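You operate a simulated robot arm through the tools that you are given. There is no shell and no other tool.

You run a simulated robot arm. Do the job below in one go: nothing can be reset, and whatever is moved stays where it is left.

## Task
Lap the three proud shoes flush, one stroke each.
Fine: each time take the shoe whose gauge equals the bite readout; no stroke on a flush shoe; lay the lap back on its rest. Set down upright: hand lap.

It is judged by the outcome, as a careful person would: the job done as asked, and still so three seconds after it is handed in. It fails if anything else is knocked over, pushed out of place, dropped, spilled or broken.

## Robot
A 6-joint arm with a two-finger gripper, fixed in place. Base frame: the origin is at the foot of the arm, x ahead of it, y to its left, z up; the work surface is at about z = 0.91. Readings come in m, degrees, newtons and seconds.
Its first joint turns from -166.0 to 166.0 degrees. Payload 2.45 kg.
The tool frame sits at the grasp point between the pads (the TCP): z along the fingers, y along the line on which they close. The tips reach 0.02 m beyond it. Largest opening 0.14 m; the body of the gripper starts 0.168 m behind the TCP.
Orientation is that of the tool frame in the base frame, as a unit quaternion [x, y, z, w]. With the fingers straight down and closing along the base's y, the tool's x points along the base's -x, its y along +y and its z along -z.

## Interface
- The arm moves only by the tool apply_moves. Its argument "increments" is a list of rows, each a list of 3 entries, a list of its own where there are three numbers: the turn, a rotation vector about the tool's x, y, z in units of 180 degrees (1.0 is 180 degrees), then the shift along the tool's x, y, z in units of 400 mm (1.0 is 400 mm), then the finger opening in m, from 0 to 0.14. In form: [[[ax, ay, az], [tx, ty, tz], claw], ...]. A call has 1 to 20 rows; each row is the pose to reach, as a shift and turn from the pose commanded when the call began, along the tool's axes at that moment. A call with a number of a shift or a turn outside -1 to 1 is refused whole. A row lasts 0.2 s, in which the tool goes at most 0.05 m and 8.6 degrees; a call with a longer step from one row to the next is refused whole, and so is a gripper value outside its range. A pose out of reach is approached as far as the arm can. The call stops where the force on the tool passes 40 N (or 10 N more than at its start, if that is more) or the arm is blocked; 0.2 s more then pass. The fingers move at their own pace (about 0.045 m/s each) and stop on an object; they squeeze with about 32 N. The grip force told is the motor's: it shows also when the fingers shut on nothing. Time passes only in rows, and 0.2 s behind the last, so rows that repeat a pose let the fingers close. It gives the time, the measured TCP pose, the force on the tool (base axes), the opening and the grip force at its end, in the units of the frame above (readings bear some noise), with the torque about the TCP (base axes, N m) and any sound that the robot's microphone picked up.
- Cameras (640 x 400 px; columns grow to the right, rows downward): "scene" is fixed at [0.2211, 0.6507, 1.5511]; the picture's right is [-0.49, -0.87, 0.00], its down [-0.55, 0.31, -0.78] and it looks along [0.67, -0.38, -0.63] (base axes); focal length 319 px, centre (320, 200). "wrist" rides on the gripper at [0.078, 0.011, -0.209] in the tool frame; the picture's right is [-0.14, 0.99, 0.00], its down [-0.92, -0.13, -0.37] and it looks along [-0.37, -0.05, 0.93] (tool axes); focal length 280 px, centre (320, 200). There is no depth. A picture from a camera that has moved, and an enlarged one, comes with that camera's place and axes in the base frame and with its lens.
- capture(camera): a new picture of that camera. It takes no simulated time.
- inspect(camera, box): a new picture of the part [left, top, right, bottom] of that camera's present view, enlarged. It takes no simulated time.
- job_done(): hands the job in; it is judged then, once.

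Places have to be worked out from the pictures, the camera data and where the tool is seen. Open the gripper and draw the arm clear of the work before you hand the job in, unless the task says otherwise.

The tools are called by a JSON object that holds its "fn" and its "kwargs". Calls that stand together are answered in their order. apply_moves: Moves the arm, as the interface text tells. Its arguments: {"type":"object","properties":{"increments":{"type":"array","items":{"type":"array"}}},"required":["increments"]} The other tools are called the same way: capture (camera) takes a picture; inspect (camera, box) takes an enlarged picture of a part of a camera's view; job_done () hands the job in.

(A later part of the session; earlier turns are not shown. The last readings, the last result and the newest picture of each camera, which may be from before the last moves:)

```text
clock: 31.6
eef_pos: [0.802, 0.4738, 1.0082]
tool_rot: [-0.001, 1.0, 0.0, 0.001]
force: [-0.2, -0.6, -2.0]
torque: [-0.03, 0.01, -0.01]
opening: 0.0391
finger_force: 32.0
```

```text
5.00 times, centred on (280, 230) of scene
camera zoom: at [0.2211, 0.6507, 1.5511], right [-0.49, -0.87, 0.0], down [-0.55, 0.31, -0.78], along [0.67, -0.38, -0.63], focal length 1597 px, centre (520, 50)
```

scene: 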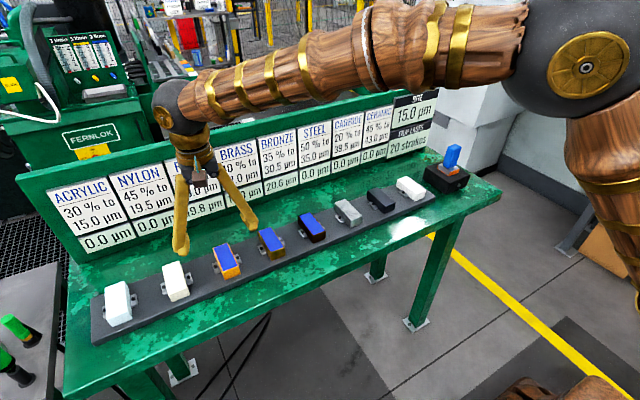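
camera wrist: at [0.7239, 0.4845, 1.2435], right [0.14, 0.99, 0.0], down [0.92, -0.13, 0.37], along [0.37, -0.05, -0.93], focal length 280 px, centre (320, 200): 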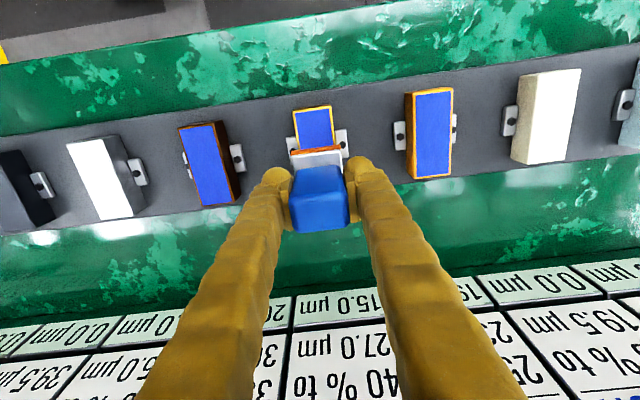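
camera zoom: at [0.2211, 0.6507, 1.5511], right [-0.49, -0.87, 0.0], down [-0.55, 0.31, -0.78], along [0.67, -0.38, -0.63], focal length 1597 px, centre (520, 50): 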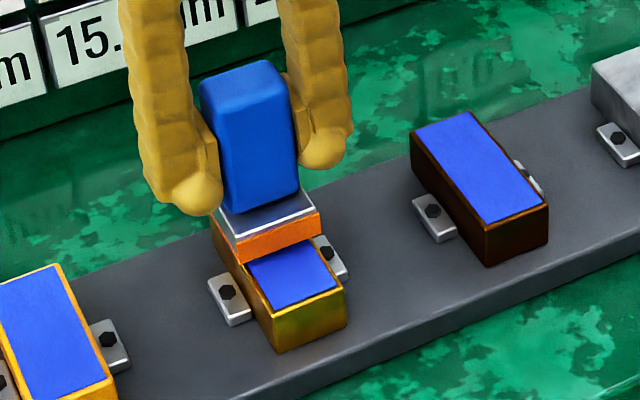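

Still hanging free; visually a few mm may remain. Continue stepping 1 mm at a time.

{"fn": "apply_moves", "kwargs": {"increments": [[[0, 0, 0], [0, 0, 0.0025], 0.0]]}}

{"fn": "apply_moves", "kwargs": {"increments": [[[0, 0, 0], [0, 0, 0.0025], 0.0]]}}

{"fn": "inspect", "kwargs": {"camera": "scene", "box": [250, 210, 300, 260]}}

```text
clock: 32.0
eef_pos: [0.8033, 0.4748, 1.0065]
tool_rot: [0.0, 1.0, 0.0, 0.0]
force: [0.1, 0.0, -1.9]
torque: [-0.01, 0.01, 0.01]
opening: 0.039
finger_force: 32.3
```

```text
clock: 32.4
eef_pos: [0.8017, 0.4745, 1.0056]
tool_rot: [0.0, 1.0, 0.0, 0.0]
force: [-1.4, -0.3, -2.3]
torque: [0.01, 0.0, -0.01]
opening: 0.0389
finger_force: 31.9
```

```text
8.00 times, centred on (275, 235) of scene
camera zoom: at [0.2211, 0.6507, 1.5511], right [-0.49, -0.87, 0.0], down [-0.55, 0.31, -0.78], along [0.67, -0.38, -0.63], focal length 2555 px, centre (680, -80)
```

zoom: 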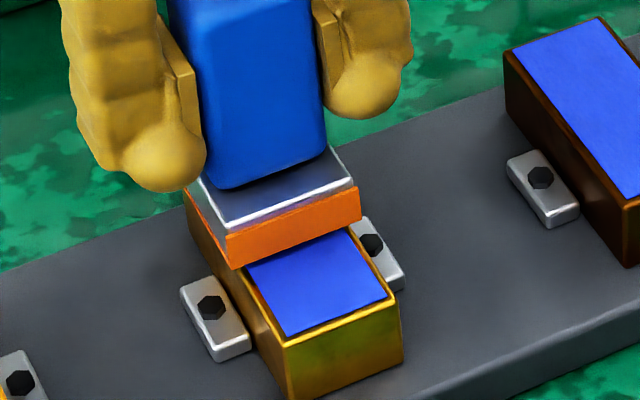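

A small gap seems to remain (~2–4 mm). Continue stepping 1 mm.

{"fn": "apply_moves", "kwargs": {"increments": [[[0, 0, 0], [0, 0, 0.0025], 0.0]]}}

{"fn": "apply_moves", "kwargs": {"increments": [[[0, 0, 0], [0, 0, 0.0025], 0.0]]}}

```text
clock: 32.8
eef_pos: [0.8029, 0.4755, 1.0029]
tool_rot: [0.0, 1.0, 0.0, 0.001]
force: [-0.9, -0.7, -1.8]
torque: [0.02, -0.01, -0.03]
opening: 0.0392
finger_force: 32.1
```

```text
clock: 33.2
eef_pos: [0.803, 0.4753, 1.0031]
tool_rot: [0.0, 1.0, 0.0, -0.001]
force: [-0.5, 0.2, -1.7]
torque: [0.0, 0.01, 0.0]
opening: 0.0391
finger_force: 32.1
```

No contact yet; two more 1 mm steps.

{"fn": "apply_moves", "kwargs": {"increments": [[[0, 0, 0], [0, 0, 0.0025], 0.0]]}}

{"fn": "apply_moves", "kwargs": {"increments": [[[0, 0, 0], [0, 0, 0.0025], 0.0]]}}

{"fn": "inspect", "kwargs": {"camera": "scene", "box": [250, 210, 300, 260]}}

```text
clock: 33.6
eef_pos: [0.8034, 0.4752, 1.0012]
tool_rot: [0.0, 1.0, 0.0, 0.0]
force: [-0.2, -0.3, -1.9]
torque: [0.01, 0.02, 0.0]
opening: 0.0388
finger_force: 32.2
```

```text
clock: 34.0
eef_pos: [0.8023, 0.4765, 1.0027]
tool_rot: [0.001, 1.0, 0.0, 0.0]
force: [0.2, 0.0, -2.2]
torque: [-0.01, -0.03, 0.0]
opening: 0.0389
finger_force: 32.3
```

```text
8.00 times, centred on (275, 235) of scene
camera zoom: at [0.2211, 0.6507, 1.5511], right [-0.49, -0.87, 0.0], down [-0.55, 0.31, -0.78], along [0.67, -0.38, -0.63], focal length 2555 px, centre (680, -80)
```

zoom: 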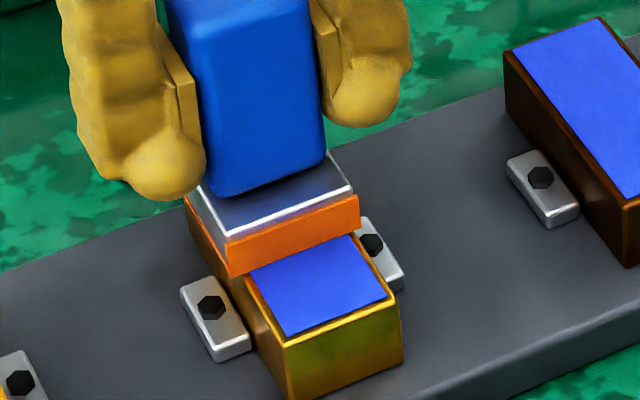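

Now nearly on the surface; continue stepping.

{"fn": "apply_moves", "kwargs": {"increments": [[[0, 0, 0], [0, 0, 0.0025], 0.0]]}}

{"fn": "apply_moves", "kwargs": {"increments": [[[0, 0, 0], [0, 0, 0.0025], 0.0]]}}

{"fn": "inspect", "kwargs": {"camera": "scene", "box": [250, 210, 300, 260]}}

```text
clock: 34.4
eef_pos: [0.8033, 0.4752, 1.0003]
tool_rot: [0.0, 1.0, 0.0, -0.001]
force: [0.1, -0.2, -2.2]
torque: [0.04, 0.02, -0.01]
opening: 0.0392
finger_force: 31.9
```

```text
clock: 34.8
eef_pos: [0.8031, 0.4743, 1.0002]
tool_rot: [0.0, 1.0, 0.0, 0.0]
force: [-0.8, -0.4, 0.6]
torque: [-0.06, 0.14, -0.02]
opening: 0.0391
finger_force: 32.0
```

```text
8.00 times, centred on (275, 235) of scene
camera zoom: at [0.2211, 0.6507, 1.5511], right [-0.49, -0.87, 0.0], down [-0.55, 0.31, -0.78], along [0.67, -0.38, -0.63], focal length 2555 px, centre (680, -80)
```

zoom: 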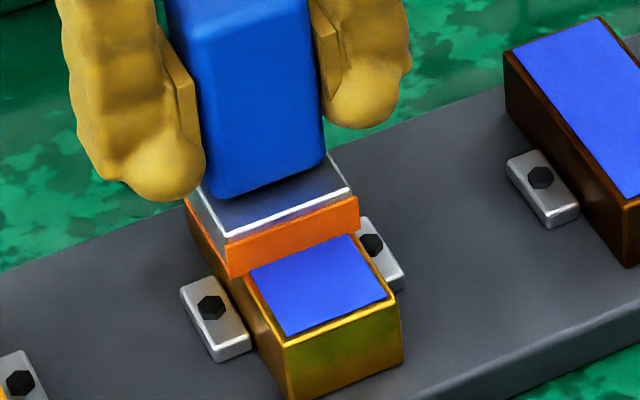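

Contact: vertical force jumped to +0.6 (about 2.8 N). I press another 1 mm to find the stiffness.

{"fn": "apply_moves", "kwargs": {"increments": [[[0, 0, 0], [0, 0, 0.0025], 0.0]]}}

```text
clock: 35.2
eef_pos: [0.8036, 0.4752, 0.9998]
tool_rot: [0.0, 1.0, 0.001, 0.001]
force: [-2.7, -0.1, 18.2]
torque: [-0.15, 0.58, -0.03]
opening: 0.0387
finger_force: 31.8
```

Stiffness is about 17 N/mm, and the torque shows the lap bearing on its near edge. I ease off 0.4 mm and tip the tool a fraction of a degree to bed the lap flat.

{"fn": "apply_moves", "kwargs": {"increments": [[[0, 0.0017, 0], [0, 0, -0.001], 0.0]]}}

```text
clock: 35.6
eef_pos: [0.8029, 0.4747, 1.0011]
tool_rot: [0.001, 1.0, 0.001, -0.002]
force: [2.9, 5.0, 21.1]
torque: [0.15, -0.65, 0.1]
opening: 0.0391
finger_force: 31.7
```

Now it bears on the far edge, so half that tip is right. I take back half the tilt and ease the pressure.

{"fn": "apply_moves", "kwargs": {"increments": [[[0, -0.0009, 0], [0, 0, -0.0012], 0.0]]}}

{"fn": "inspect", "kwargs": {"camera": "scene", "box": [160, 130, 360, 255]}}

```text
clock: 36.0
eef_pos: [0.8034, 0.4759, 0.9999]
tool_rot: [0.0, 1.0, 0.0, 0.0]
force: [4.6, 7.1, 18.9]
torque: [0.13, -0.48, 0.15]
opening: 0.039
finger_force: 31.9
```

```text
3.20 times, centred on (260, 192) of scene
camera zoom: at [0.2211, 0.6507, 1.5511], right [-0.49, -0.87, 0.0], down [-0.55, 0.31, -0.78], along [0.67, -0.38, -0.63], focal length 1022 px, centre (512, 224)
```

zoom: 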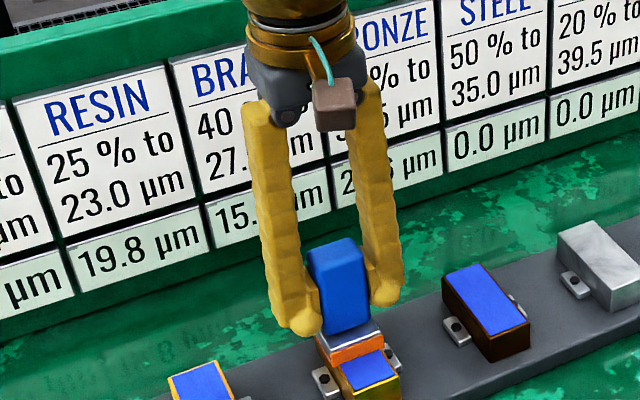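

Force remains near 19 N with some lateral build-up; I ease up another 0.5 mm and see.

{"fn": "apply_moves", "kwargs": {"increments": [[[0, -0.0003, 0], [0, 0, -0.0015], 0.0]]}}

```text
clock: 36.4
eef_pos: [0.8015, 0.4737, 1.0012]
tool_rot: [-0.001, 1.0, 0.0, -0.001]
force: [3.8, 3.7, 10.2]
torque: [0.11, -0.34, 0.11]
opening: 0.0388
finger_force: 31.9
```

Contact force is about 12 N and the lap beds well. I now make the single brass stroke: a 40 mm slide toward the base in one continuous move.

{"fn": "apply_moves", "kwargs": {"increments": [[[0, 0, 0], [0.0125, 0, 0.0003], 0.0], [[0, 0, 0], [0.025, 0, 0.0003], 0.0], [[0, 0, 0], [0.0375, 0, 0.0003], 0.0], [[0, 0, 0], [0.05, 0, 0.0003], 0.0], [[0, 0, 0], [0.0625, 0, 0.0003], 0.0], [[0, 0, 0], [0.075, 0, 0.0003], 0.0], [[0, 0, 0], [0.0875, 0, 0.0003], 0.0], [[0, 0, 0], [0.1, 0, 0.0003], 0.0]]}}

{"fn": "capture", "kwargs": {"camera": "scene"}}

{"fn": "capture", "kwargs": {"camera": "wrist"}}

{"fn": "inspect", "kwargs": {"camera": "scene", "box": [220, 180, 340, 280]}}

{"fn": "inspect", "kwargs": {"camera": "scene", "box": [380, 80, 450, 160]}}

```text
clock: 38.2
eef_pos: [0.7622, 0.4753, 0.9998]
tool_rot: [0.0, 1.0, 0.001, 0.0]
force: [1.6, -0.7, 3.1]
torque: [-0.09, 0.05, 0.02]
opening: 0.0392
finger_force: 32.5
```

```text
taken
```

scene: 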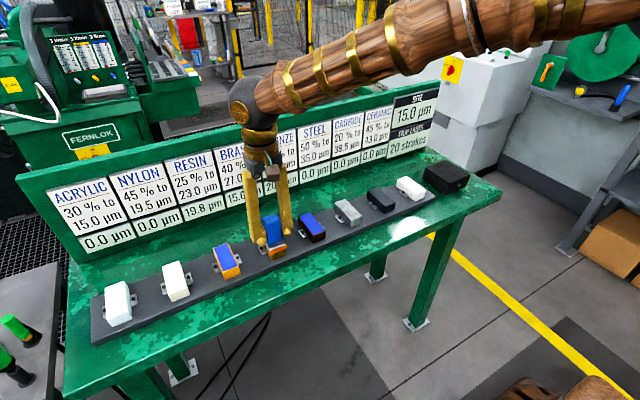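

```text
taken
camera wrist: at [0.685, 0.4846, 1.21], right [0.14, 0.99, 0.0], down [0.92, -0.13, 0.37], along [0.36, -0.05, -0.93], focal length 280 px, centre (320, 200)
```

wrist: 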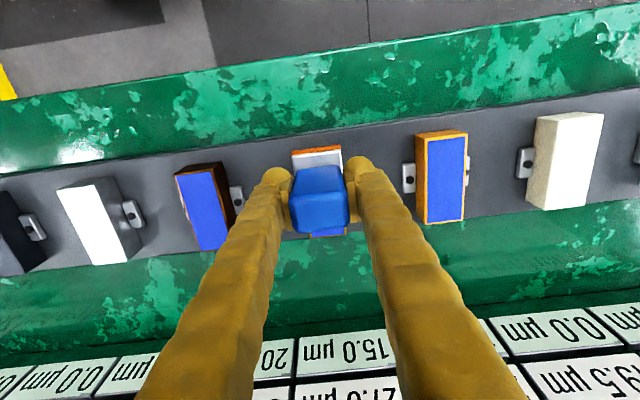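

```text
4.00 times, centred on (280, 230) of scene
camera zoom: at [0.2211, 0.6507, 1.5511], right [-0.49, -0.87, 0.0], down [-0.55, 0.31, -0.78], along [0.67, -0.38, -0.63], focal length 1278 px, centre (480, 80)
```

zoom: 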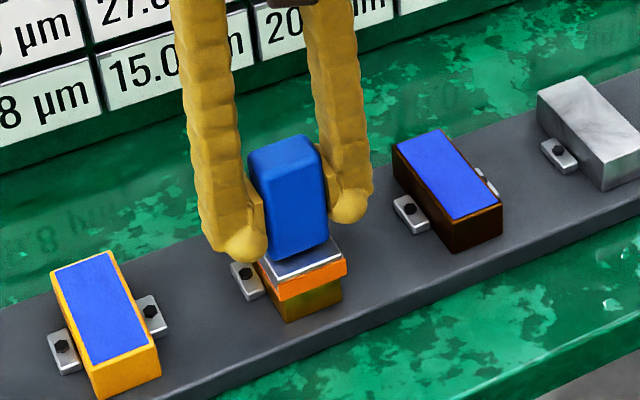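

```text
5.00 times, centred on (415, 120) of scene
camera zoom: at [0.2211, 0.6507, 1.5511], right [-0.49, -0.87, 0.0], down [-0.55, 0.31, -0.78], along [0.67, -0.38, -0.63], focal length 1597 px, centre (-155, 600)
```

zoom: 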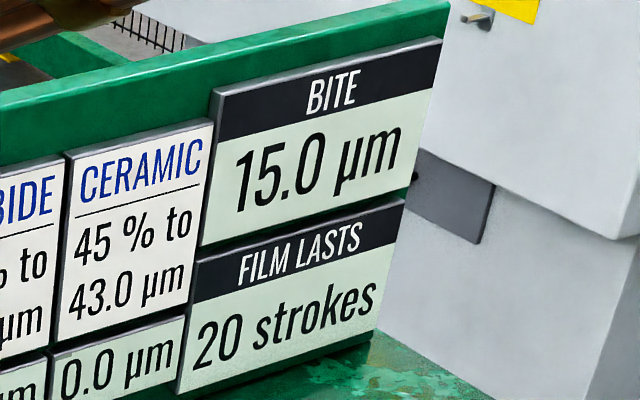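

The gauge still reads 15.0 and blue remains, so the stroke hasn't registered yet. I continue the same stroke a further 12 mm in the same direction with slightly more pressure.

{"fn": "apply_moves", "kwargs": {"increments": [[[0, 0, 0], [0.01, 0, 0.001], 0.0], [[0, 0, 0], [0.02, 0, 0.001], 0.0], [[0, 0, 0], [0.03, 0, 0.001], 0.0]]}}

{"fn": "inspect", "kwargs": {"camera": "scene", "box": [220, 180, 340, 280]}}

{"fn": "inspect", "kwargs": {"camera": "scene", "box": [380, 80, 450, 160]}}

```text
clock: 39.0
eef_pos: [0.7524, 0.4748, 0.9999]
tool_rot: [0.0, 1.0, 0.001, 0.0]
force: [5.7, 2.3, 15.2]
torque: [0.02, -0.15, 0.01]
opening: 0.0391
finger_force: 31.7
```

```text
4.00 times, centred on (280, 230) of scene
camera zoom: at [0.2211, 0.6507, 1.5511], right [-0.49, -0.87, 0.0], down [-0.55, 0.31, -0.78], along [0.67, -0.38, -0.63], focal length 1278 px, centre (480, 80)
```

zoom: 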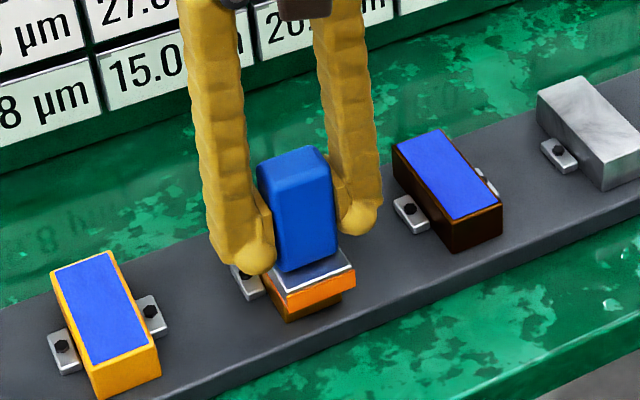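

```text
5.00 times, centred on (415, 120) of scene
camera zoom: at [0.2211, 0.6507, 1.5511], right [-0.49, -0.87, 0.0], down [-0.55, 0.31, -0.78], along [0.67, -0.38, -0.63], focal length 1597 px, centre (-155, 600)
```

zoom: 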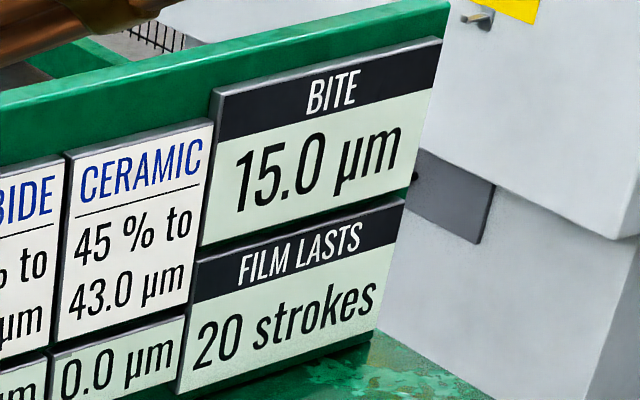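

Still unchanged with about 17 N on the shoe; the stroke may register when the lap leaves the shoe. I lift straight up 25 mm and read the board.

{"fn": "apply_moves", "kwargs": {"increments": [[[0, 0, 0], [0, 0, -0.01], 0.0], [[0, 0, 0], [0, 0, -0.03], 0.0], [[0, 0, 0], [0, 0, -0.06], 0.0], [[0, 0, 0], [0, 0, -0.1], 0.0], [[0, 0, 0], [0, 0, -0.1], 0.0]]}}

{"fn": "inspect", "kwargs": {"camera": "scene", "box": [200, 150, 340, 280]}}

{"fn": "inspect", "kwargs": {"camera": "scene", "box": [380, 80, 450, 160]}}

{"fn": "capture", "kwargs": {"camera": "wrist"}}

```text
clock: 40.2
eef_pos: [0.7526, 0.4745, 1.0407]
tool_rot: [-0.001, 1.0, 0.0, -0.001]
force: [0.1, -0.7, -3.1]
torque: [-0.01, -0.01, 0.0]
opening: 0.0393
finger_force: 31.8
```

```text
3.08 times, centred on (270, 215) of scene
camera zoom: at [0.2211, 0.6507, 1.5511], right [-0.49, -0.87, 0.0], down [-0.55, 0.31, -0.78], along [0.67, -0.38, -0.63], focal length 983 px, centre (474, 154)
```

zoom: 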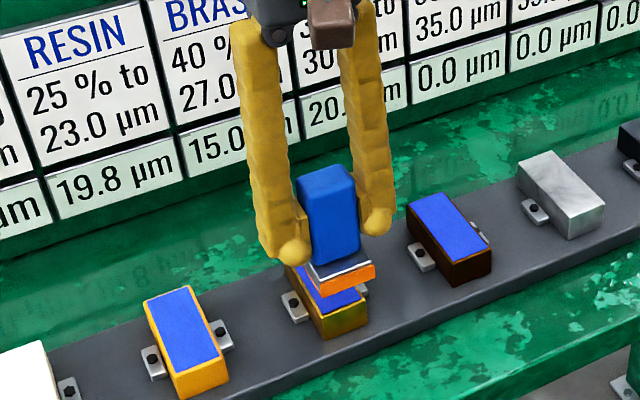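

```text
5.00 times, centred on (415, 120) of scene
camera zoom: at [0.2211, 0.6507, 1.5511], right [-0.49, -0.87, 0.0], down [-0.55, 0.31, -0.78], along [0.67, -0.38, -0.63], focal length 1597 px, centre (-155, 600)
```

zoom: 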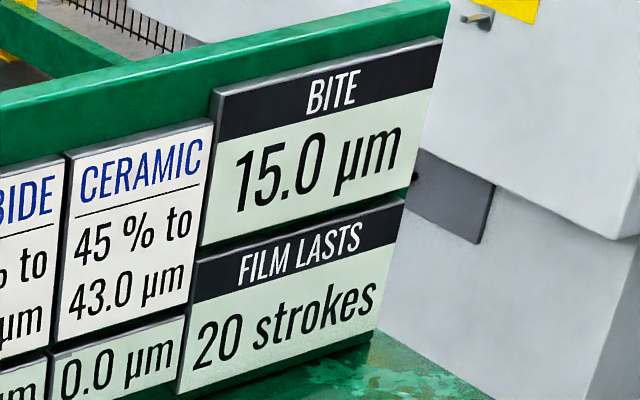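

```text
taken
camera wrist: at [0.674, 0.4838, 1.2499], right [0.14, 0.99, 0.0], down [0.92, -0.13, 0.37], along [0.36, -0.05, -0.93], focal length 280 px, centre (320, 200)
```

wrist: 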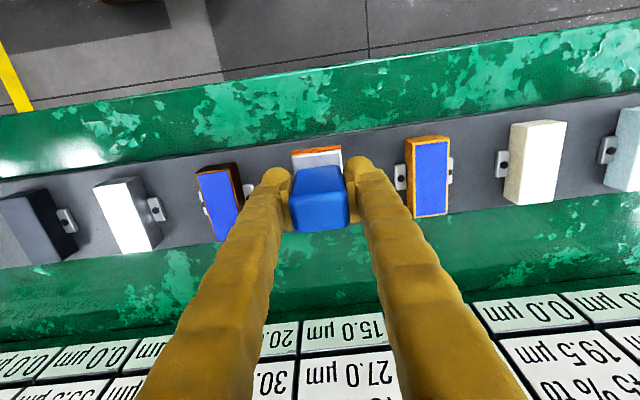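

The board is unchanged and blue is still full, so that pass did not count as a stroke (pressure had sagged to ~5 N and it covered only ~50 mm). I'll redo brass with a longer travel from the far end and steadier pressure, first moving back over the far end.

{"fn": "apply_moves", "kwargs": {"increments": [[[0, 0, 0], [-0.08, 0, 0], 0.0], [[0, 0, 0], [-0.159, 0, 0], 0.0], [[0, 0, 0], [-0.159, 0, 0.04], 0.0], [[0, 0, 0], [-0.159, 0, 0.08], 0.0], [[0, 0, 0], [-0.159, 0, 0.0925], 0.0], [[0, 0, 0], [-0.159, 0, 0.0925], 0.0]]}}

{"fn": "inspect", "kwargs": {"camera": "scene", "box": [250, 200, 310, 260]}}

{"fn": "capture", "kwargs": {"camera": "wrist"}}

```text
clock: 41.6
eef_pos: [0.8148, 0.4754, 1.0026]
tool_rot: [-0.001, 1.0, -0.001, -0.001]
force: [0.0, 0.6, -2.8]
torque: [0.03, 0.0, -0.03]
opening: 0.0389
finger_force: 31.6
```

```text
6.67 times, centred on (280, 230) of scene
camera zoom: at [0.2211, 0.6507, 1.5511], right [-0.49, -0.87, 0.0], down [-0.55, 0.31, -0.78], along [0.67, -0.38, -0.63], focal length 2129 px, centre (587, 0)
```

zoom: 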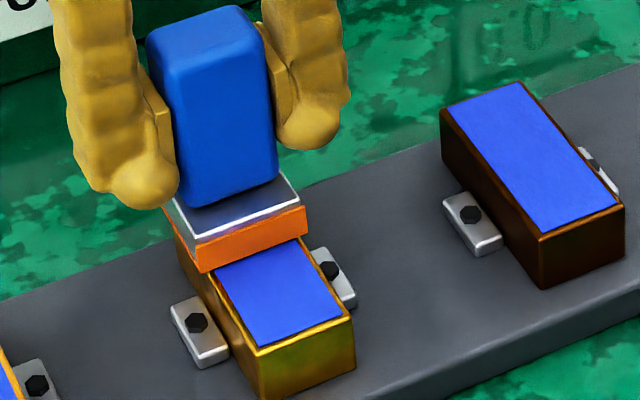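

```text
taken
camera wrist: at [0.7374, 0.4846, 1.2127], right [0.14, 0.99, 0.0], down [0.92, -0.13, 0.37], along [0.36, -0.05, -0.93], focal length 280 px, centre (320, 200)
```

wrist: 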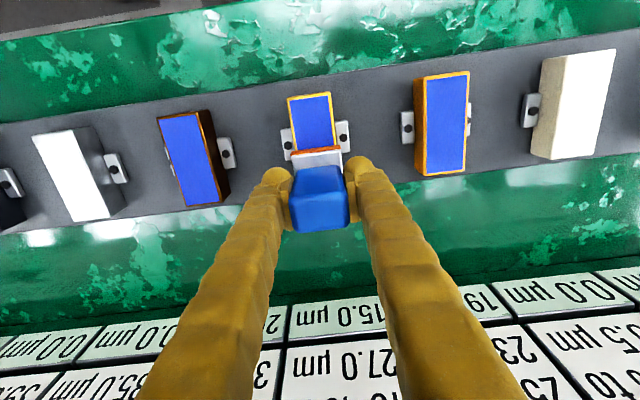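

The lap is over the far end, about 3 mm above the shoe. I shift 5 mm further out and lower to contact.

{"fn": "apply_moves", "kwargs": {"increments": [[[0, 0, 0], [-0.0125, 0, 0.0025], 0.0], [[0, 0, 0], [-0.0125, 0, 0.005], 0.0]]}}

{"fn": "apply_moves", "kwargs": {"increments": [[[0, 0, 0], [0, 0, 0.002], 0.0]]}}

```text
clock: 42.2
eef_pos: [0.8197, 0.4757, 1.0004]
tool_rot: [-0.001, 1.0, 0.0, -0.001]
force: [0.1, 0.2, -2.9]
torque: [0.0, -0.03, 0.02]
opening: 0.0389
finger_force: 32.0
```

```text
clock: 42.6
eef_pos: [0.8186, 0.4754, 1.0007]
tool_rot: [0.001, 1.0, 0.0, 0.001]
force: [2.1, 1.5, 4.3]
torque: [0.01, 0.1, -0.02]
opening: 0.0389
finger_force: 32.2
```

Contact at about 6.6 N. Now one long continuous stroke of ~68 mm toward the base with pressure raised to roughly 15 N.

{"fn": "apply_moves", "kwargs": {"increments": [[[0, 0, 0], [0.005, 0, 0.001], 0.0], [[0, 0, 0], [0.024, 0, 0.0012], 0.0], [[0, 0, 0], [0.044, 0, 0.0013], 0.0], [[0, 0, 0], [0.064, 0, 0.0014], 0.0], [[0, 0, 0], [0.084, 0, 0.0015], 0.0], [[0, 0, 0], [0.104, 0, 0.0016], 0.0], [[0, 0, 0], [0.124, 0, 0.0017], 0.0], [[0, 0, 0], [0.144, 0, 0.0018], 0.0], [[0, 0, 0], [0.168, 0, 0.0018], 0.0]]}}

{"fn": "inspect", "kwargs": {"camera": "scene", "box": [200, 150, 340, 280]}}

{"fn": "inspect", "kwargs": {"camera": "scene", "box": [380, 80, 450, 160]}}

```text
clock: 44.6
eef_pos: [0.7528, 0.475, 1.0012]
tool_rot: [0.0, 1.0, 0.0, 0.0]
force: [11.4, 0.0, 31.0]
torque: [-0.04, -0.35, 0.02]
opening: 0.0389
finger_force: 32.2
```

```text
3.08 times, centred on (270, 215) of scene
camera zoom: at [0.2211, 0.6507, 1.5511], right [-0.49, -0.87, 0.0], down [-0.55, 0.31, -0.78], along [0.67, -0.38, -0.63], focal length 983 px, centre (474, 154)
```

zoom: 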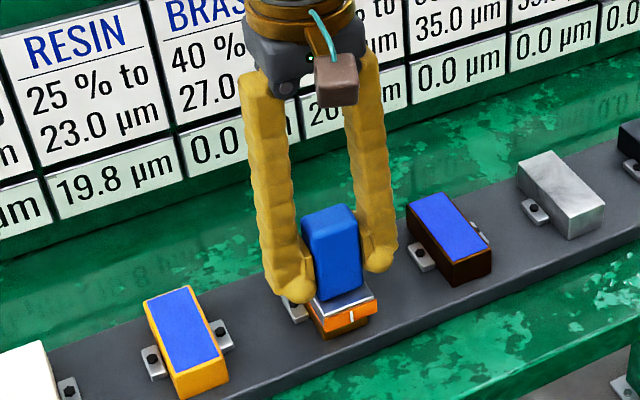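

```text
5.00 times, centred on (415, 120) of scene
camera zoom: at [0.2211, 0.6507, 1.5511], right [-0.49, -0.87, 0.0], down [-0.55, 0.31, -0.78], along [0.67, -0.38, -0.63], focal length 1597 px, centre (-155, 600)
```

zoom: 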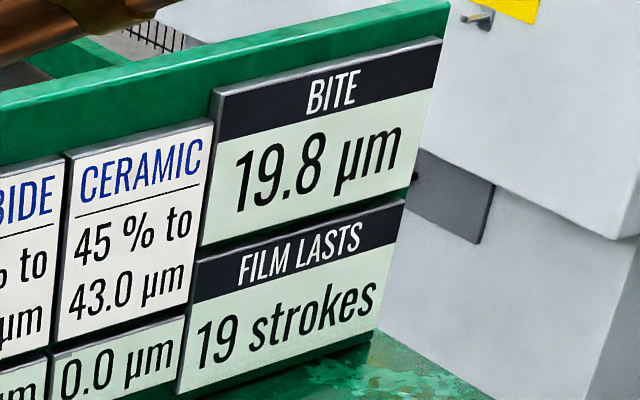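

Brass now reads 0.0, bite is 19.8 and the film shows 19 strokes. Pressure had risen to ~33 N, so I lift straight off and won't ramp as much next time.

{"fn": "apply_moves", "kwargs": {"increments": [[[0, 0, 0], [0, 0, -0.01], 0.0], [[0, 0, 0], [0, 0, -0.04], 0.0], [[0, 0, 0], [0, 0, -0.1], 0.0], [[0, 0, 0], [0, 0, -0.15], 0.0], [[0, 0, 0], [0, 0, -0.15], 0.0]]}}

{"fn": "capture", "kwargs": {"camera": "scene"}}

{"fn": "capture", "kwargs": {"camera": "wrist"}}

{"fn": "inspect", "kwargs": {"camera": "scene", "box": [200, 150, 340, 280]}}

```text
clock: 45.8
eef_pos: [0.7515, 0.4757, 1.0606]
tool_rot: [0.0, 1.0, -0.001, -0.001]
force: [-0.8, -0.8, -2.2]
torque: [-0.01, -0.01, 0.03]
opening: 0.0391
finger_force: 31.4
```

```text
taken
```

scene: 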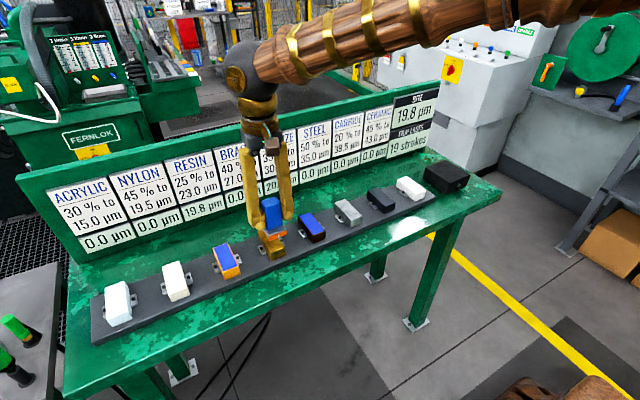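

```text
taken
camera wrist: at [0.6737, 0.4847, 1.2698], right [0.14, 0.99, 0.0], down [0.92, -0.13, 0.37], along [0.36, -0.05, -0.93], focal length 280 px, centre (320, 200)
```

wrist: 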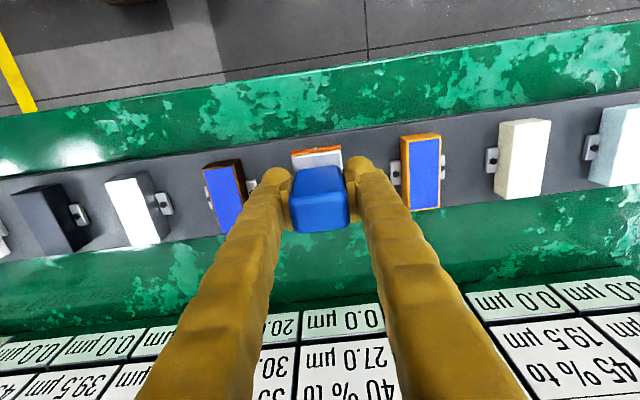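

```text
3.08 times, centred on (270, 215) of scene
camera zoom: at [0.2211, 0.6507, 1.5511], right [-0.49, -0.87, 0.0], down [-0.55, 0.31, -0.78], along [0.67, -0.38, -0.63], focal length 983 px, centre (474, 154)
```

zoom: 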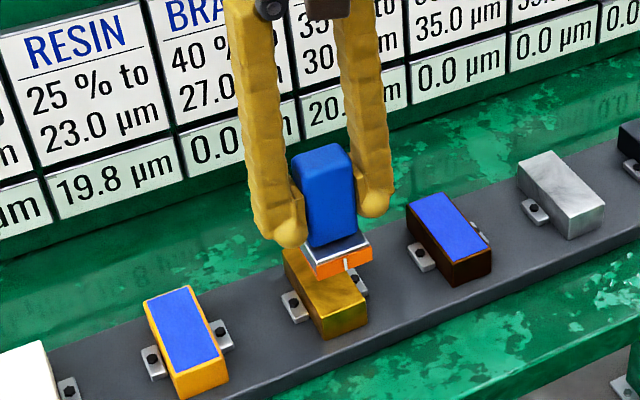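

Brass is clean. Next is resin (19.8 = bite); I carry the lap at this height to above its far end.

{"fn": "apply_moves", "kwargs": {"increments": [[[0, 0, 0], [0, 0.05, -0.02], 0.0], [[0, 0, 0], [0, 0.13, -0.03], 0.0], [[0, 0, 0], [-0.05, 0.21, -0.03], 0.0], [[0, 0, 0], [-0.1, 0.28, -0.03], 0.0], [[0, 0, 0], [-0.145, 0.295, -0.03], 0.0], [[0, 0, 0], [-0.165, 0.295, -0.03], 0.0], [[0, 0, 0], [-0.165, 0.295, -0.03], 0.0]]}}

{"fn": "capture", "kwargs": {"camera": "wrist"}}

```text
clock: 47.4
eef_pos: [0.8177, 0.5938, 1.0706]
tool_rot: [0.0, 1.0, -0.001, -0.001]
force: [-0.2, 0.0, -1.8]
torque: [0.02, 0.02, 0.03]
opening: 0.0392
finger_force: 32.2
```

```text
taken
camera wrist: at [0.7406, 0.6025, 1.28], right [0.14, 0.99, 0.0], down [0.92, -0.13, 0.37], along [0.36, -0.05, -0.93], focal length 280 px, centre (320, 200)
```

wrist: 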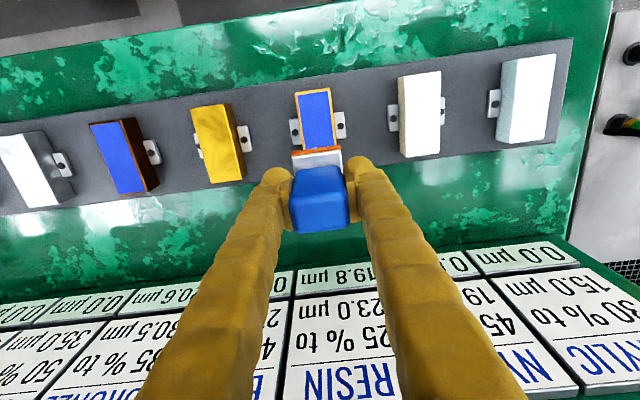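

Reached (0.818, 0.594). I descend 68 mm, leaving about 3 mm, then creep.

{"fn": "apply_moves", "kwargs": {"increments": [[[0, 0, 0], [0, 0, 0.05], 0.0], [[0, 0, 0], [0, 0, 0.1], 0.0], [[0, 0, 0], [0, 0, 0.14], 0.0], [[0, 0, 0], [0, 0, 0.163], 0.0], [[0, 0, 0], [0, 0, 0.17], 0.0], [[0, 0, 0], [0, 0, 0.17], 0.0]]}}

{"fn": "inspect", "kwargs": {"camera": "scene", "box": [190, 200, 270, 290]}}

{"fn": "apply_moves", "kwargs": {"increments": [[[0, 0, 0], [0, 0, 0.0025], 0.0]]}}

{"fn": "apply_moves", "kwargs": {"increments": [[[0, 0, 0], [0, 0, 0.0025], 0.0]]}}

```text
clock: 48.8
eef_pos: [0.8179, 0.5933, 1.0031]
tool_rot: [0.0, 1.0, 0.0, 0.0]
force: [-0.1, -1.0, -2.3]
torque: [0.01, 0.02, 0.0]
opening: 0.0389
finger_force: 32.1
```

```text
4.44 times, centred on (230, 245) of scene
camera zoom: at [0.2211, 0.6507, 1.5511], right [-0.49, -0.87, 0.0], down [-0.55, 0.31, -0.78], along [0.67, -0.38, -0.63], focal length 1420 px, centre (720, 0)
```

zoom: 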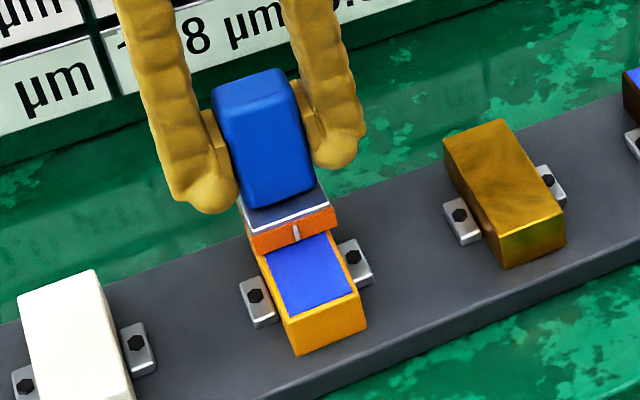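

```text
clock: 49.2
eef_pos: [0.8177, 0.5927, 1.0025]
tool_rot: [0.001, 1.0, 0.0, -0.001]
force: [-0.1, -0.1, -2.4]
torque: [0.01, 0.02, 0.01]
opening: 0.0391
finger_force: 32.4
```

```text
clock: 49.6
eef_pos: [0.818, 0.5932, 1.0008]
tool_rot: [0.0, 1.0, 0.0, -0.001]
force: [-0.3, 0.5, -3.1]
torque: [-0.02, -0.02, 0.02]
opening: 0.039
finger_force: 32.6
```

No contact yet; continue in finer steps.

{"fn": "apply_moves", "kwargs": {"increments": [[[0, 0, 0], [0, 0, 0.002], 0.0]]}}

{"fn": "apply_moves", "kwargs": {"increments": [[[0, 0, 0], [0, 0, 0.0015], 0.0]]}}

```text
clock: 50.0
eef_pos: [0.8178, 0.5936, 1.0006]
tool_rot: [-0.001, 1.0, 0.0, -0.001]
force: [-0.1, 0.2, -2.3]
torque: [-0.04, -0.01, -0.04]
opening: 0.0389
finger_force: 31.8
```

```text
clock: 50.4
eef_pos: [0.8179, 0.5937, 1.0005]
tool_rot: [0.0, 1.0, 0.0, -0.001]
force: [-0.1, -1.3, -1.1]
torque: [-0.02, -0.01, -0.01]
opening: 0.0388
finger_force: 32.1
```

Just touching. Press 0.3 mm more before the stroke.

{"fn": "apply_moves", "kwargs": {"increments": [[[0, 0, 0], [0, 0, 0.0008], 0.0]]}}

```text
clock: 50.8
eef_pos: [0.8178, 0.5938, 0.9996]
tool_rot: [0.0, 1.0, 0.0, -0.001]
force: [-0.3, -1.1, 2.1]
torque: [-0.08, 0.11, 0.05]
opening: 0.0391
finger_force: 32.6
```

Contact about 4.4 N. Now the single resin stroke, 68 mm toward the base with moderate pressure.

{"fn": "apply_moves", "kwargs": {"increments": [[[0, 0, 0], [0.005, 0, 0.0009], 0.0], [[0, 0, 0], [0.024, 0, 0.001], 0.0], [[0, 0, 0], [0.044, 0, 0.0011], 0.0], [[0, 0, 0], [0.064, 0, 0.0012], 0.0], [[0, 0, 0], [0.084, 0, 0.0012], 0.0], [[0, 0, 0], [0.104, 0, 0.0013], 0.0], [[0, 0, 0], [0.124, 0, 0.0013], 0.0], [[0, 0, 0], [0.144, 0, 0.0014], 0.0], [[0, 0, 0], [0.168, 0, 0.0014], 0.0]]}}

{"fn": "inspect", "kwargs": {"camera": "scene", "box": [150, 170, 290, 290]}}

{"fn": "inspect", "kwargs": {"camera": "scene", "box": [380, 80, 450, 160]}}

```text
clock: 52.8
eef_pos: [0.7502, 0.5934, 0.9996]
tool_rot: [0.001, 1.0, 0.001, 0.0]
force: [9.6, -0.5, 24.9]
torque: [-0.03, -0.38, 0.03]
opening: 0.039
finger_force: 32.3
```

```text
3.33 times, centred on (220, 230) of scene
camera zoom: at [0.2211, 0.6507, 1.5511], right [-0.49, -0.87, 0.0], down [-0.55, 0.31, -0.78], along [0.67, -0.38, -0.63], focal length 1065 px, centre (653, 100)
```

zoom: 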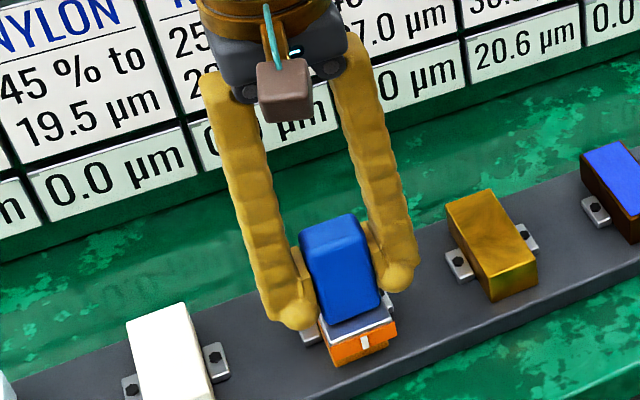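

```text
5.00 times, centred on (415, 120) of scene
camera zoom: at [0.2211, 0.6507, 1.5511], right [-0.49, -0.87, 0.0], down [-0.55, 0.31, -0.78], along [0.67, -0.38, -0.63], focal length 1597 px, centre (-155, 600)
```

zoom: 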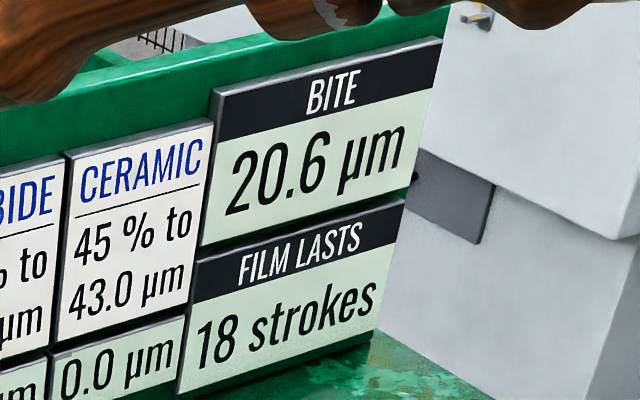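

Resin done: bite 20.6, matching bronze, 18 strokes left. I lift off and carry the lap to above bronze's far end (y≈0.354).

{"fn": "apply_moves", "kwargs": {"increments": [[[0, 0, 0], [0, 0, -0.01], 0.0], [[0, 0, 0], [0, 0, -0.04], 0.0], [[0, 0, 0], [0, 0, -0.1], 0.0], [[0, 0, 0], [0, 0, -0.16], 0.0], [[0, 0, 0], [0, -0.04, -0.18], 0.0], [[0, 0, 0], [-0.03, -0.12, -0.18], 0.0], [[0, 0, 0], [-0.06, -0.21, -0.18], 0.0], [[0, 0, 0], [-0.09, -0.3, -0.18], 0.0], [[0, 0, 0], [-0.12, -0.39, -0.18], 0.0], [[0, 0, 0], [-0.15, -0.48, -0.18], 0.0], [[0, 0, 0], [-0.17, -0.56, -0.18], 0.0], [[0, 0, 0], [-0.17, -0.5985, -0.18], 0.0], [[0, 0, 0], [-0.17, -0.5985, -0.18], 0.0]]}}

{"fn": "capture", "kwargs": {"camera": "wrist"}}

{"fn": "capture", "kwargs": {"camera": "scene"}}

```text
clock: 55.6
eef_pos: [0.8167, 0.3537, 1.071]
tool_rot: [0.0, 1.0, 0.0, 0.0]
force: [-0.2, -0.4, -1.3]
torque: [-0.03, -0.02, 0.0]
opening: 0.0391
finger_force: 31.9
```

```text
taken
camera wrist: at [0.7402, 0.3629, 1.2808], right [0.14, 0.99, 0.0], down [0.92, -0.13, 0.37], along [0.36, -0.05, -0.93], focal length 280 px, centre (320, 200)
```

wrist: 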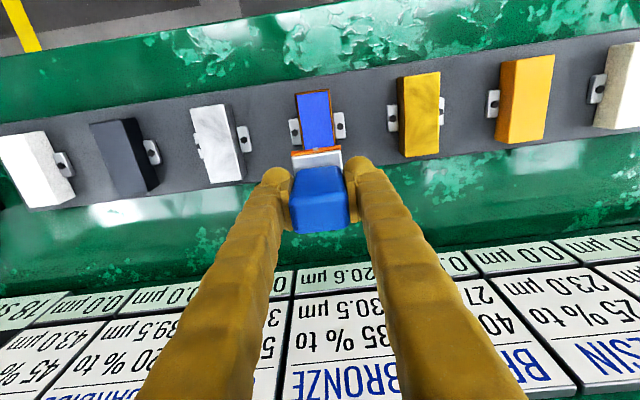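

```text
taken
```

scene: 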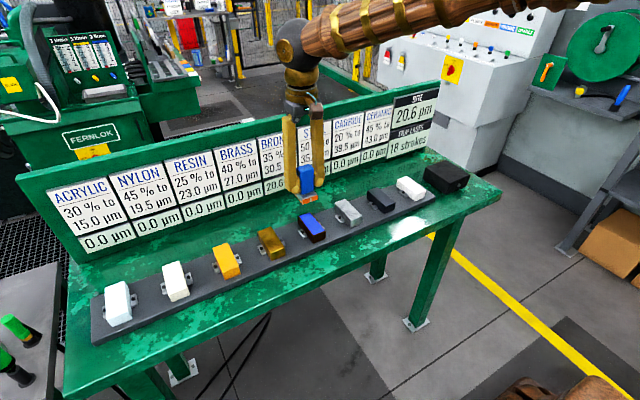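

Alignment over bronze matches the resin approach. Descend 68 mm, then creep.

{"fn": "apply_moves", "kwargs": {"increments": [[[0, 0, 0], [0, 0, 0.05], 0.0], [[0, 0, 0], [0, 0, 0.1], 0.0], [[0, 0, 0], [0, 0, 0.14], 0.0], [[0, 0, 0], [0, 0, 0.163], 0.0], [[0, 0, 0], [0, 0, 0.17], 0.0], [[0, 0, 0], [0, 0, 0.17], 0.0]]}}

{"fn": "apply_moves", "kwargs": {"increments": [[[0, 0, 0], [0, 0, 0.0025], 0.0]]}}

{"fn": "apply_moves", "kwargs": {"increments": [[[0, 0, 0], [0, 0, 0.0025], 0.0]]}}

{"fn": "inspect", "kwargs": {"camera": "scene", "box": [280, 180, 350, 260]}}

```text
clock: 57.0
eef_pos: [0.8187, 0.3527, 1.0024]
tool_rot: [0.0, 1.0, 0.001, -0.001]
force: [-0.1, -0.2, -1.8]
torque: [0.01, 0.02, 0.03]
opening: 0.039
finger_force: 32.3
```

```text
clock: 57.4
eef_pos: [0.8191, 0.3517, 1.0008]
tool_rot: [0.0, 1.0, 0.0, -0.001]
force: [-0.5, 0.5, -1.6]
torque: [0.01, 0.0, 0.02]
opening: 0.0389
finger_force: 31.6
```

```text
clock: 57.8
eef_pos: [0.818, 0.3522, 1.0003]
tool_rot: [0.0, 1.0, -0.001, 0.0]
force: [-0.5, 0.0, -2.1]
torque: [-0.02, 0.01, 0.0]
opening: 0.0388
finger_force: 32.4
```

```text
5.00 times, centred on (315, 220) of scene
camera zoom: at [0.2211, 0.6507, 1.5511], right [-0.49, -0.87, 0.0], down [-0.55, 0.31, -0.78], along [0.67, -0.38, -0.63], focal length 1597 px, centre (345, 100)
```

zoom: 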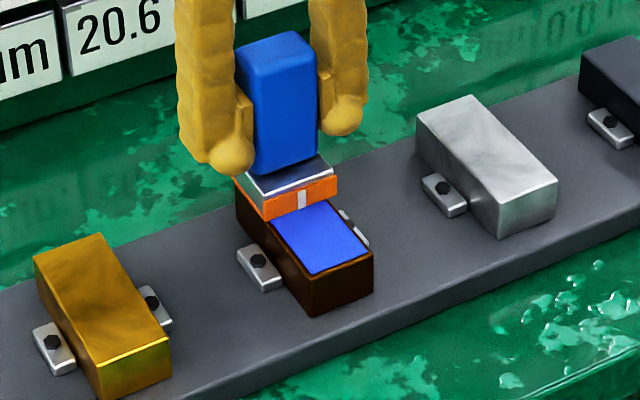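

Alignment good, no contact yet. Finer steps now.

{"fn": "apply_moves", "kwargs": {"increments": [[[0, 0, 0], [0, 0, 0.002], 0.0]]}}

{"fn": "apply_moves", "kwargs": {"increments": [[[0, 0, 0], [0, 0, 0.0012], 0.0]]}}

```text
clock: 58.2
eef_pos: [0.8185, 0.3525, 0.9995]
tool_rot: [0.0, 1.0, 0.0, -0.001]
force: [0.2, -1.3, 0.3]
torque: [-0.08, 0.12, 0.03]
opening: 0.0392
finger_force: 32.1
```

```text
clock: 58.6
eef_pos: [0.8188, 0.3518, 1.0006]
tool_rot: [0.001, 1.0, 0.001, -0.001]
force: [-0.3, -3.1, 5.7]
torque: [-0.06, 0.17, 0.04]
opening: 0.0391
finger_force: 31.4
```

Contact about 8 N. Now the single bronze stroke, 68 mm toward the base.

{"fn": "apply_moves", "kwargs": {"increments": [[[0, 0, 0], [0.005, 0, 0.0006], 0.0], [[0, 0, 0], [0.024, 0, 0.0007], 0.0], [[0, 0, 0], [0.044, 0, 0.0008], 0.0], [[0, 0, 0], [0.064, 0, 0.0008], 0.0], [[0, 0, 0], [0.084, 0, 0.0009], 0.0], [[0, 0, 0], [0.104, 0, 0.0009], 0.0], [[0, 0, 0], [0.124, 0, 0.001], 0.0], [[0, 0, 0], [0.144, 0, 0.0011], 0.0], [[0, 0, 0], [0.168, 0, 0.0011], 0.0]]}}

{"fn": "inspect", "kwargs": {"camera": "scene", "box": [240, 150, 380, 270]}}

{"fn": "inspect", "kwargs": {"camera": "scene", "box": [380, 80, 450, 160]}}

```text
clock: 60.6
eef_pos: [0.7512, 0.3527, 0.9992]
tool_rot: [-0.001, 1.0, 0.001, -0.001]
force: [7.6, 1.8, 19.7]
torque: [0.06, -0.33, 0.02]
opening: 0.0391
finger_force: 32.4
```

```text
3.33 times, centred on (310, 210) of scene
camera zoom: at [0.2211, 0.6507, 1.5511], right [-0.49, -0.87, 0.0], down [-0.55, 0.31, -0.78], along [0.67, -0.38, -0.63], focal length 1065 px, centre (353, 167)
```

zoom: 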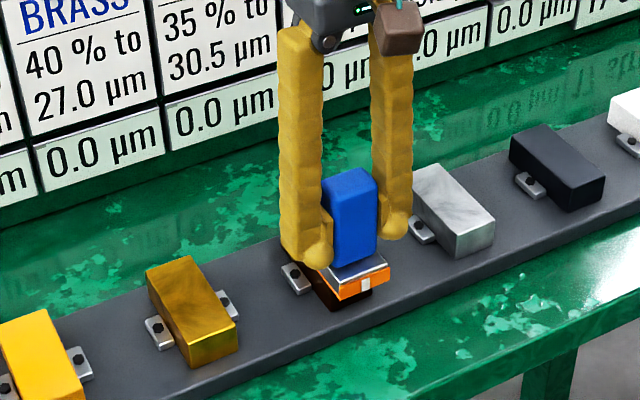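

```text
5.00 times, centred on (415, 120) of scene
camera zoom: at [0.2211, 0.6507, 1.5511], right [-0.49, -0.87, 0.0], down [-0.55, 0.31, -0.78], along [0.67, -0.38, -0.63], focal length 1597 px, centre (-155, 600)
```

zoom: 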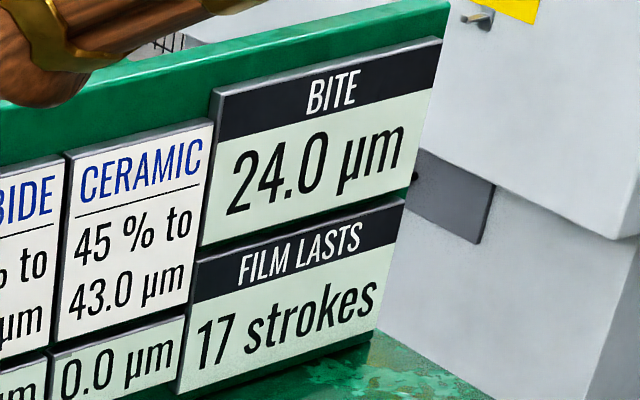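

All three gauges read 0.0 (bite 24.0, 17 strokes left). I lift clear and carry the lap back toward its rest.

{"fn": "apply_moves", "kwargs": {"increments": [[[0, 0, 0], [0, 0, -0.01], 0.0], [[0, 0, 0], [0, 0, -0.04], 0.0], [[0, 0, 0], [0, 0, -0.1], 0.0], [[0, 0, 0], [0, 0, -0.17], 0.0], [[0, 0, 0], [0, -0.02, -0.23], 0.0], [[0, 0, 0], [-0.01, -0.08, -0.25], 0.0], [[0, 0, 0], [-0.02, -0.17, -0.25], 0.0], [[0, 0, 0], [-0.03, -0.26, -0.25], 0.0], [[0, 0, 0], [-0.04, -0.35, -0.25], 0.0], [[0, 0, 0], [-0.05, -0.44, -0.25], 0.0], [[0, 0, 0], [-0.06, -0.53, -0.25], 0.0], [[0, 0, 0], [-0.07, -0.62, -0.25], 0.0], [[0, 0, 0], [-0.08, -0.7, -0.25], 0.0], [[0, 0, 0], [-0.09, -0.75, -0.25], 0.0]]}}

{"fn": "apply_moves", "kwargs": {"increments": [[[0, 0, 0], [0, -0.06, 0], 0.0], [[0, 0, 0], [0, -0.15, 0], 0.0], [[0, 0, 0], [0, -0.24, 0], 0.0], [[0, 0, 0], [0, -0.33, 0], 0.0], [[0, 0, 0], [0, -0.42, 0], 0.0], [[0, 0, 0], [0, -0.5, 0], 0.0], [[0, 0, 0], [0, -0.54, 0], 0.0], [[0, 0, 0], [0, -0.553, 0], 0.0], [[0, 0, 0], [0, -0.553, 0], 0.0]]}}

{"fn": "capture", "kwargs": {"camera": "wrist"}}

{"fn": "inspect", "kwargs": {"camera": "scene", "box": [400, 80, 500, 200]}}

```text
clock: 63.6
eef_pos: [0.7876, 0.052, 1.1016]
tool_rot: [0.0, 1.0, 0.0, -0.001]
force: [0.6, -0.2, -2.0]
torque: [0.02, 0.01, 0.03]
opening: 0.0389
finger_force: 31.5
```

```text
clock: 65.6
eef_pos: [0.7873, -0.1663, 1.0996]
tool_rot: [0.0, 1.0, 0.001, -0.002]
force: [0.0, -0.5, -2.0]
torque: [-0.03, 0.0, 0.01]
opening: 0.0388
finger_force: 31.8
```

```text
taken
camera wrist: at [0.7094, -0.1582, 1.3092], right [0.14, 0.99, 0.0], down [0.92, -0.13, 0.37], along [0.36, -0.05, -0.93], focal length 280 px, centre (320, 200)
```

wrist: 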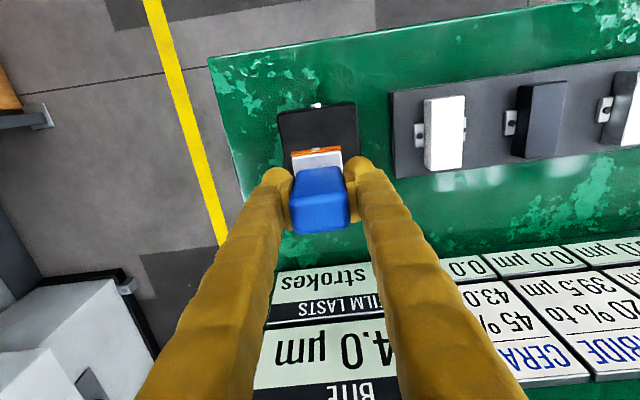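

```text
3.33 times, centred on (450, 140) of scene
camera zoom: at [0.2211, 0.6507, 1.5511], right [-0.49, -0.87, 0.0], down [-0.55, 0.31, -0.78], along [0.67, -0.38, -0.63], focal length 1065 px, centre (-113, 400)
```

zoom: 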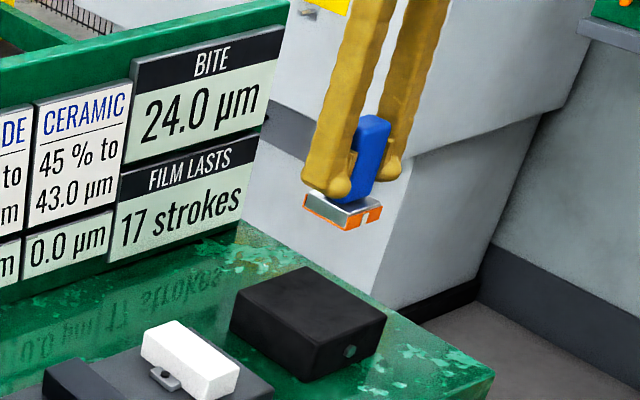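

Aligned with the original pick-up spot within ~1.5 mm; I correct that and descend 96 mm over the rest, then creep.

{"fn": "apply_moves", "kwargs": {"increments": [[[0, 0, 0], [0, -0.004, 0.05], 0.0], [[0, 0, 0], [0, -0.004, 0.11], 0.0], [[0, 0, 0], [0, -0.004, 0.17], 0.0], [[0, 0, 0], [0, -0.004, 0.215], 0.0], [[0, 0, 0], [0, -0.004, 0.235], 0.0], [[0, 0, 0], [0, -0.004, 0.24], 0.0], [[0, 0, 0], [0, -0.004, 0.24], 0.0]]}}

{"fn": "apply_moves", "kwargs": {"increments": [[[0, 0, 0], [0, 0, 0.0025], 0.0]]}}

{"fn": "apply_moves", "kwargs": {"increments": [[[0, 0, 0], [0, 0, 0.0025], 0.0]]}}

{"fn": "inspect", "kwargs": {"camera": "scene", "box": [410, 130, 490, 205]}}

```text
clock: 67.2
eef_pos: [0.7875, -0.1689, 1.0029]
tool_rot: [0.0, 1.0, 0.001, -0.001]
force: [0.4, -0.9, -2.2]
torque: [0.0, -0.02, 0.0]
opening: 0.039
finger_force: 31.7
```

```text
clock: 67.6
eef_pos: [0.7872, -0.17, 1.0007]
tool_rot: [0.0, 1.0, 0.0, -0.001]
force: [0.7, -0.2, -2.7]
torque: [-0.02, -0.02, -0.03]
opening: 0.0389
finger_force: 31.8
```

```text
clock: 68.0
eef_pos: [0.7877, -0.1703, 1.0021]
tool_rot: [0.0, 1.0, 0.0, -0.001]
force: [-0.8, 0.2, -2.6]
torque: [0.01, -0.01, 0.03]
opening: 0.0391
finger_force: 31.8
```

```text
5.33 times, centred on (450, 168) of scene
camera zoom: at [0.2211, 0.6507, 1.5511], right [-0.49, -0.87, 0.0], down [-0.55, 0.31, -0.78], along [0.67, -0.38, -0.63], focal length 1704 px, centre (-373, 373)
```

zoom: 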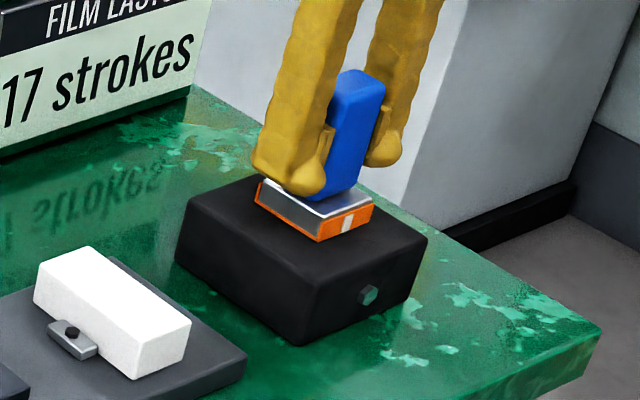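

The lap is just above the rest with no contact yet; a couple more fine steps.

{"fn": "apply_moves", "kwargs": {"increments": [[[0, 0, 0], [0, 0, 0.002], 0.0]]}}

{"fn": "apply_moves", "kwargs": {"increments": [[[0, 0, 0], [0, 0, 0.0015], 0.0]]}}

```text
clock: 68.4
eef_pos: [0.7863, -0.169, 1.0001]
tool_rot: [-0.001, 1.0, 0.001, -0.001]
force: [-0.4, 0.6, -1.7]
torque: [-0.02, -0.02, -0.02]
opening: 0.0389
finger_force: 31.6
```

```text
clock: 68.8
eef_pos: [0.7883, -0.1693, 0.9998]
tool_rot: [0.0, 1.0, 0.0, -0.001]
force: [-0.4, -0.7, 1.5]
torque: [-0.01, 0.12, -0.01]
opening: 0.0389
finger_force: 31.9
```

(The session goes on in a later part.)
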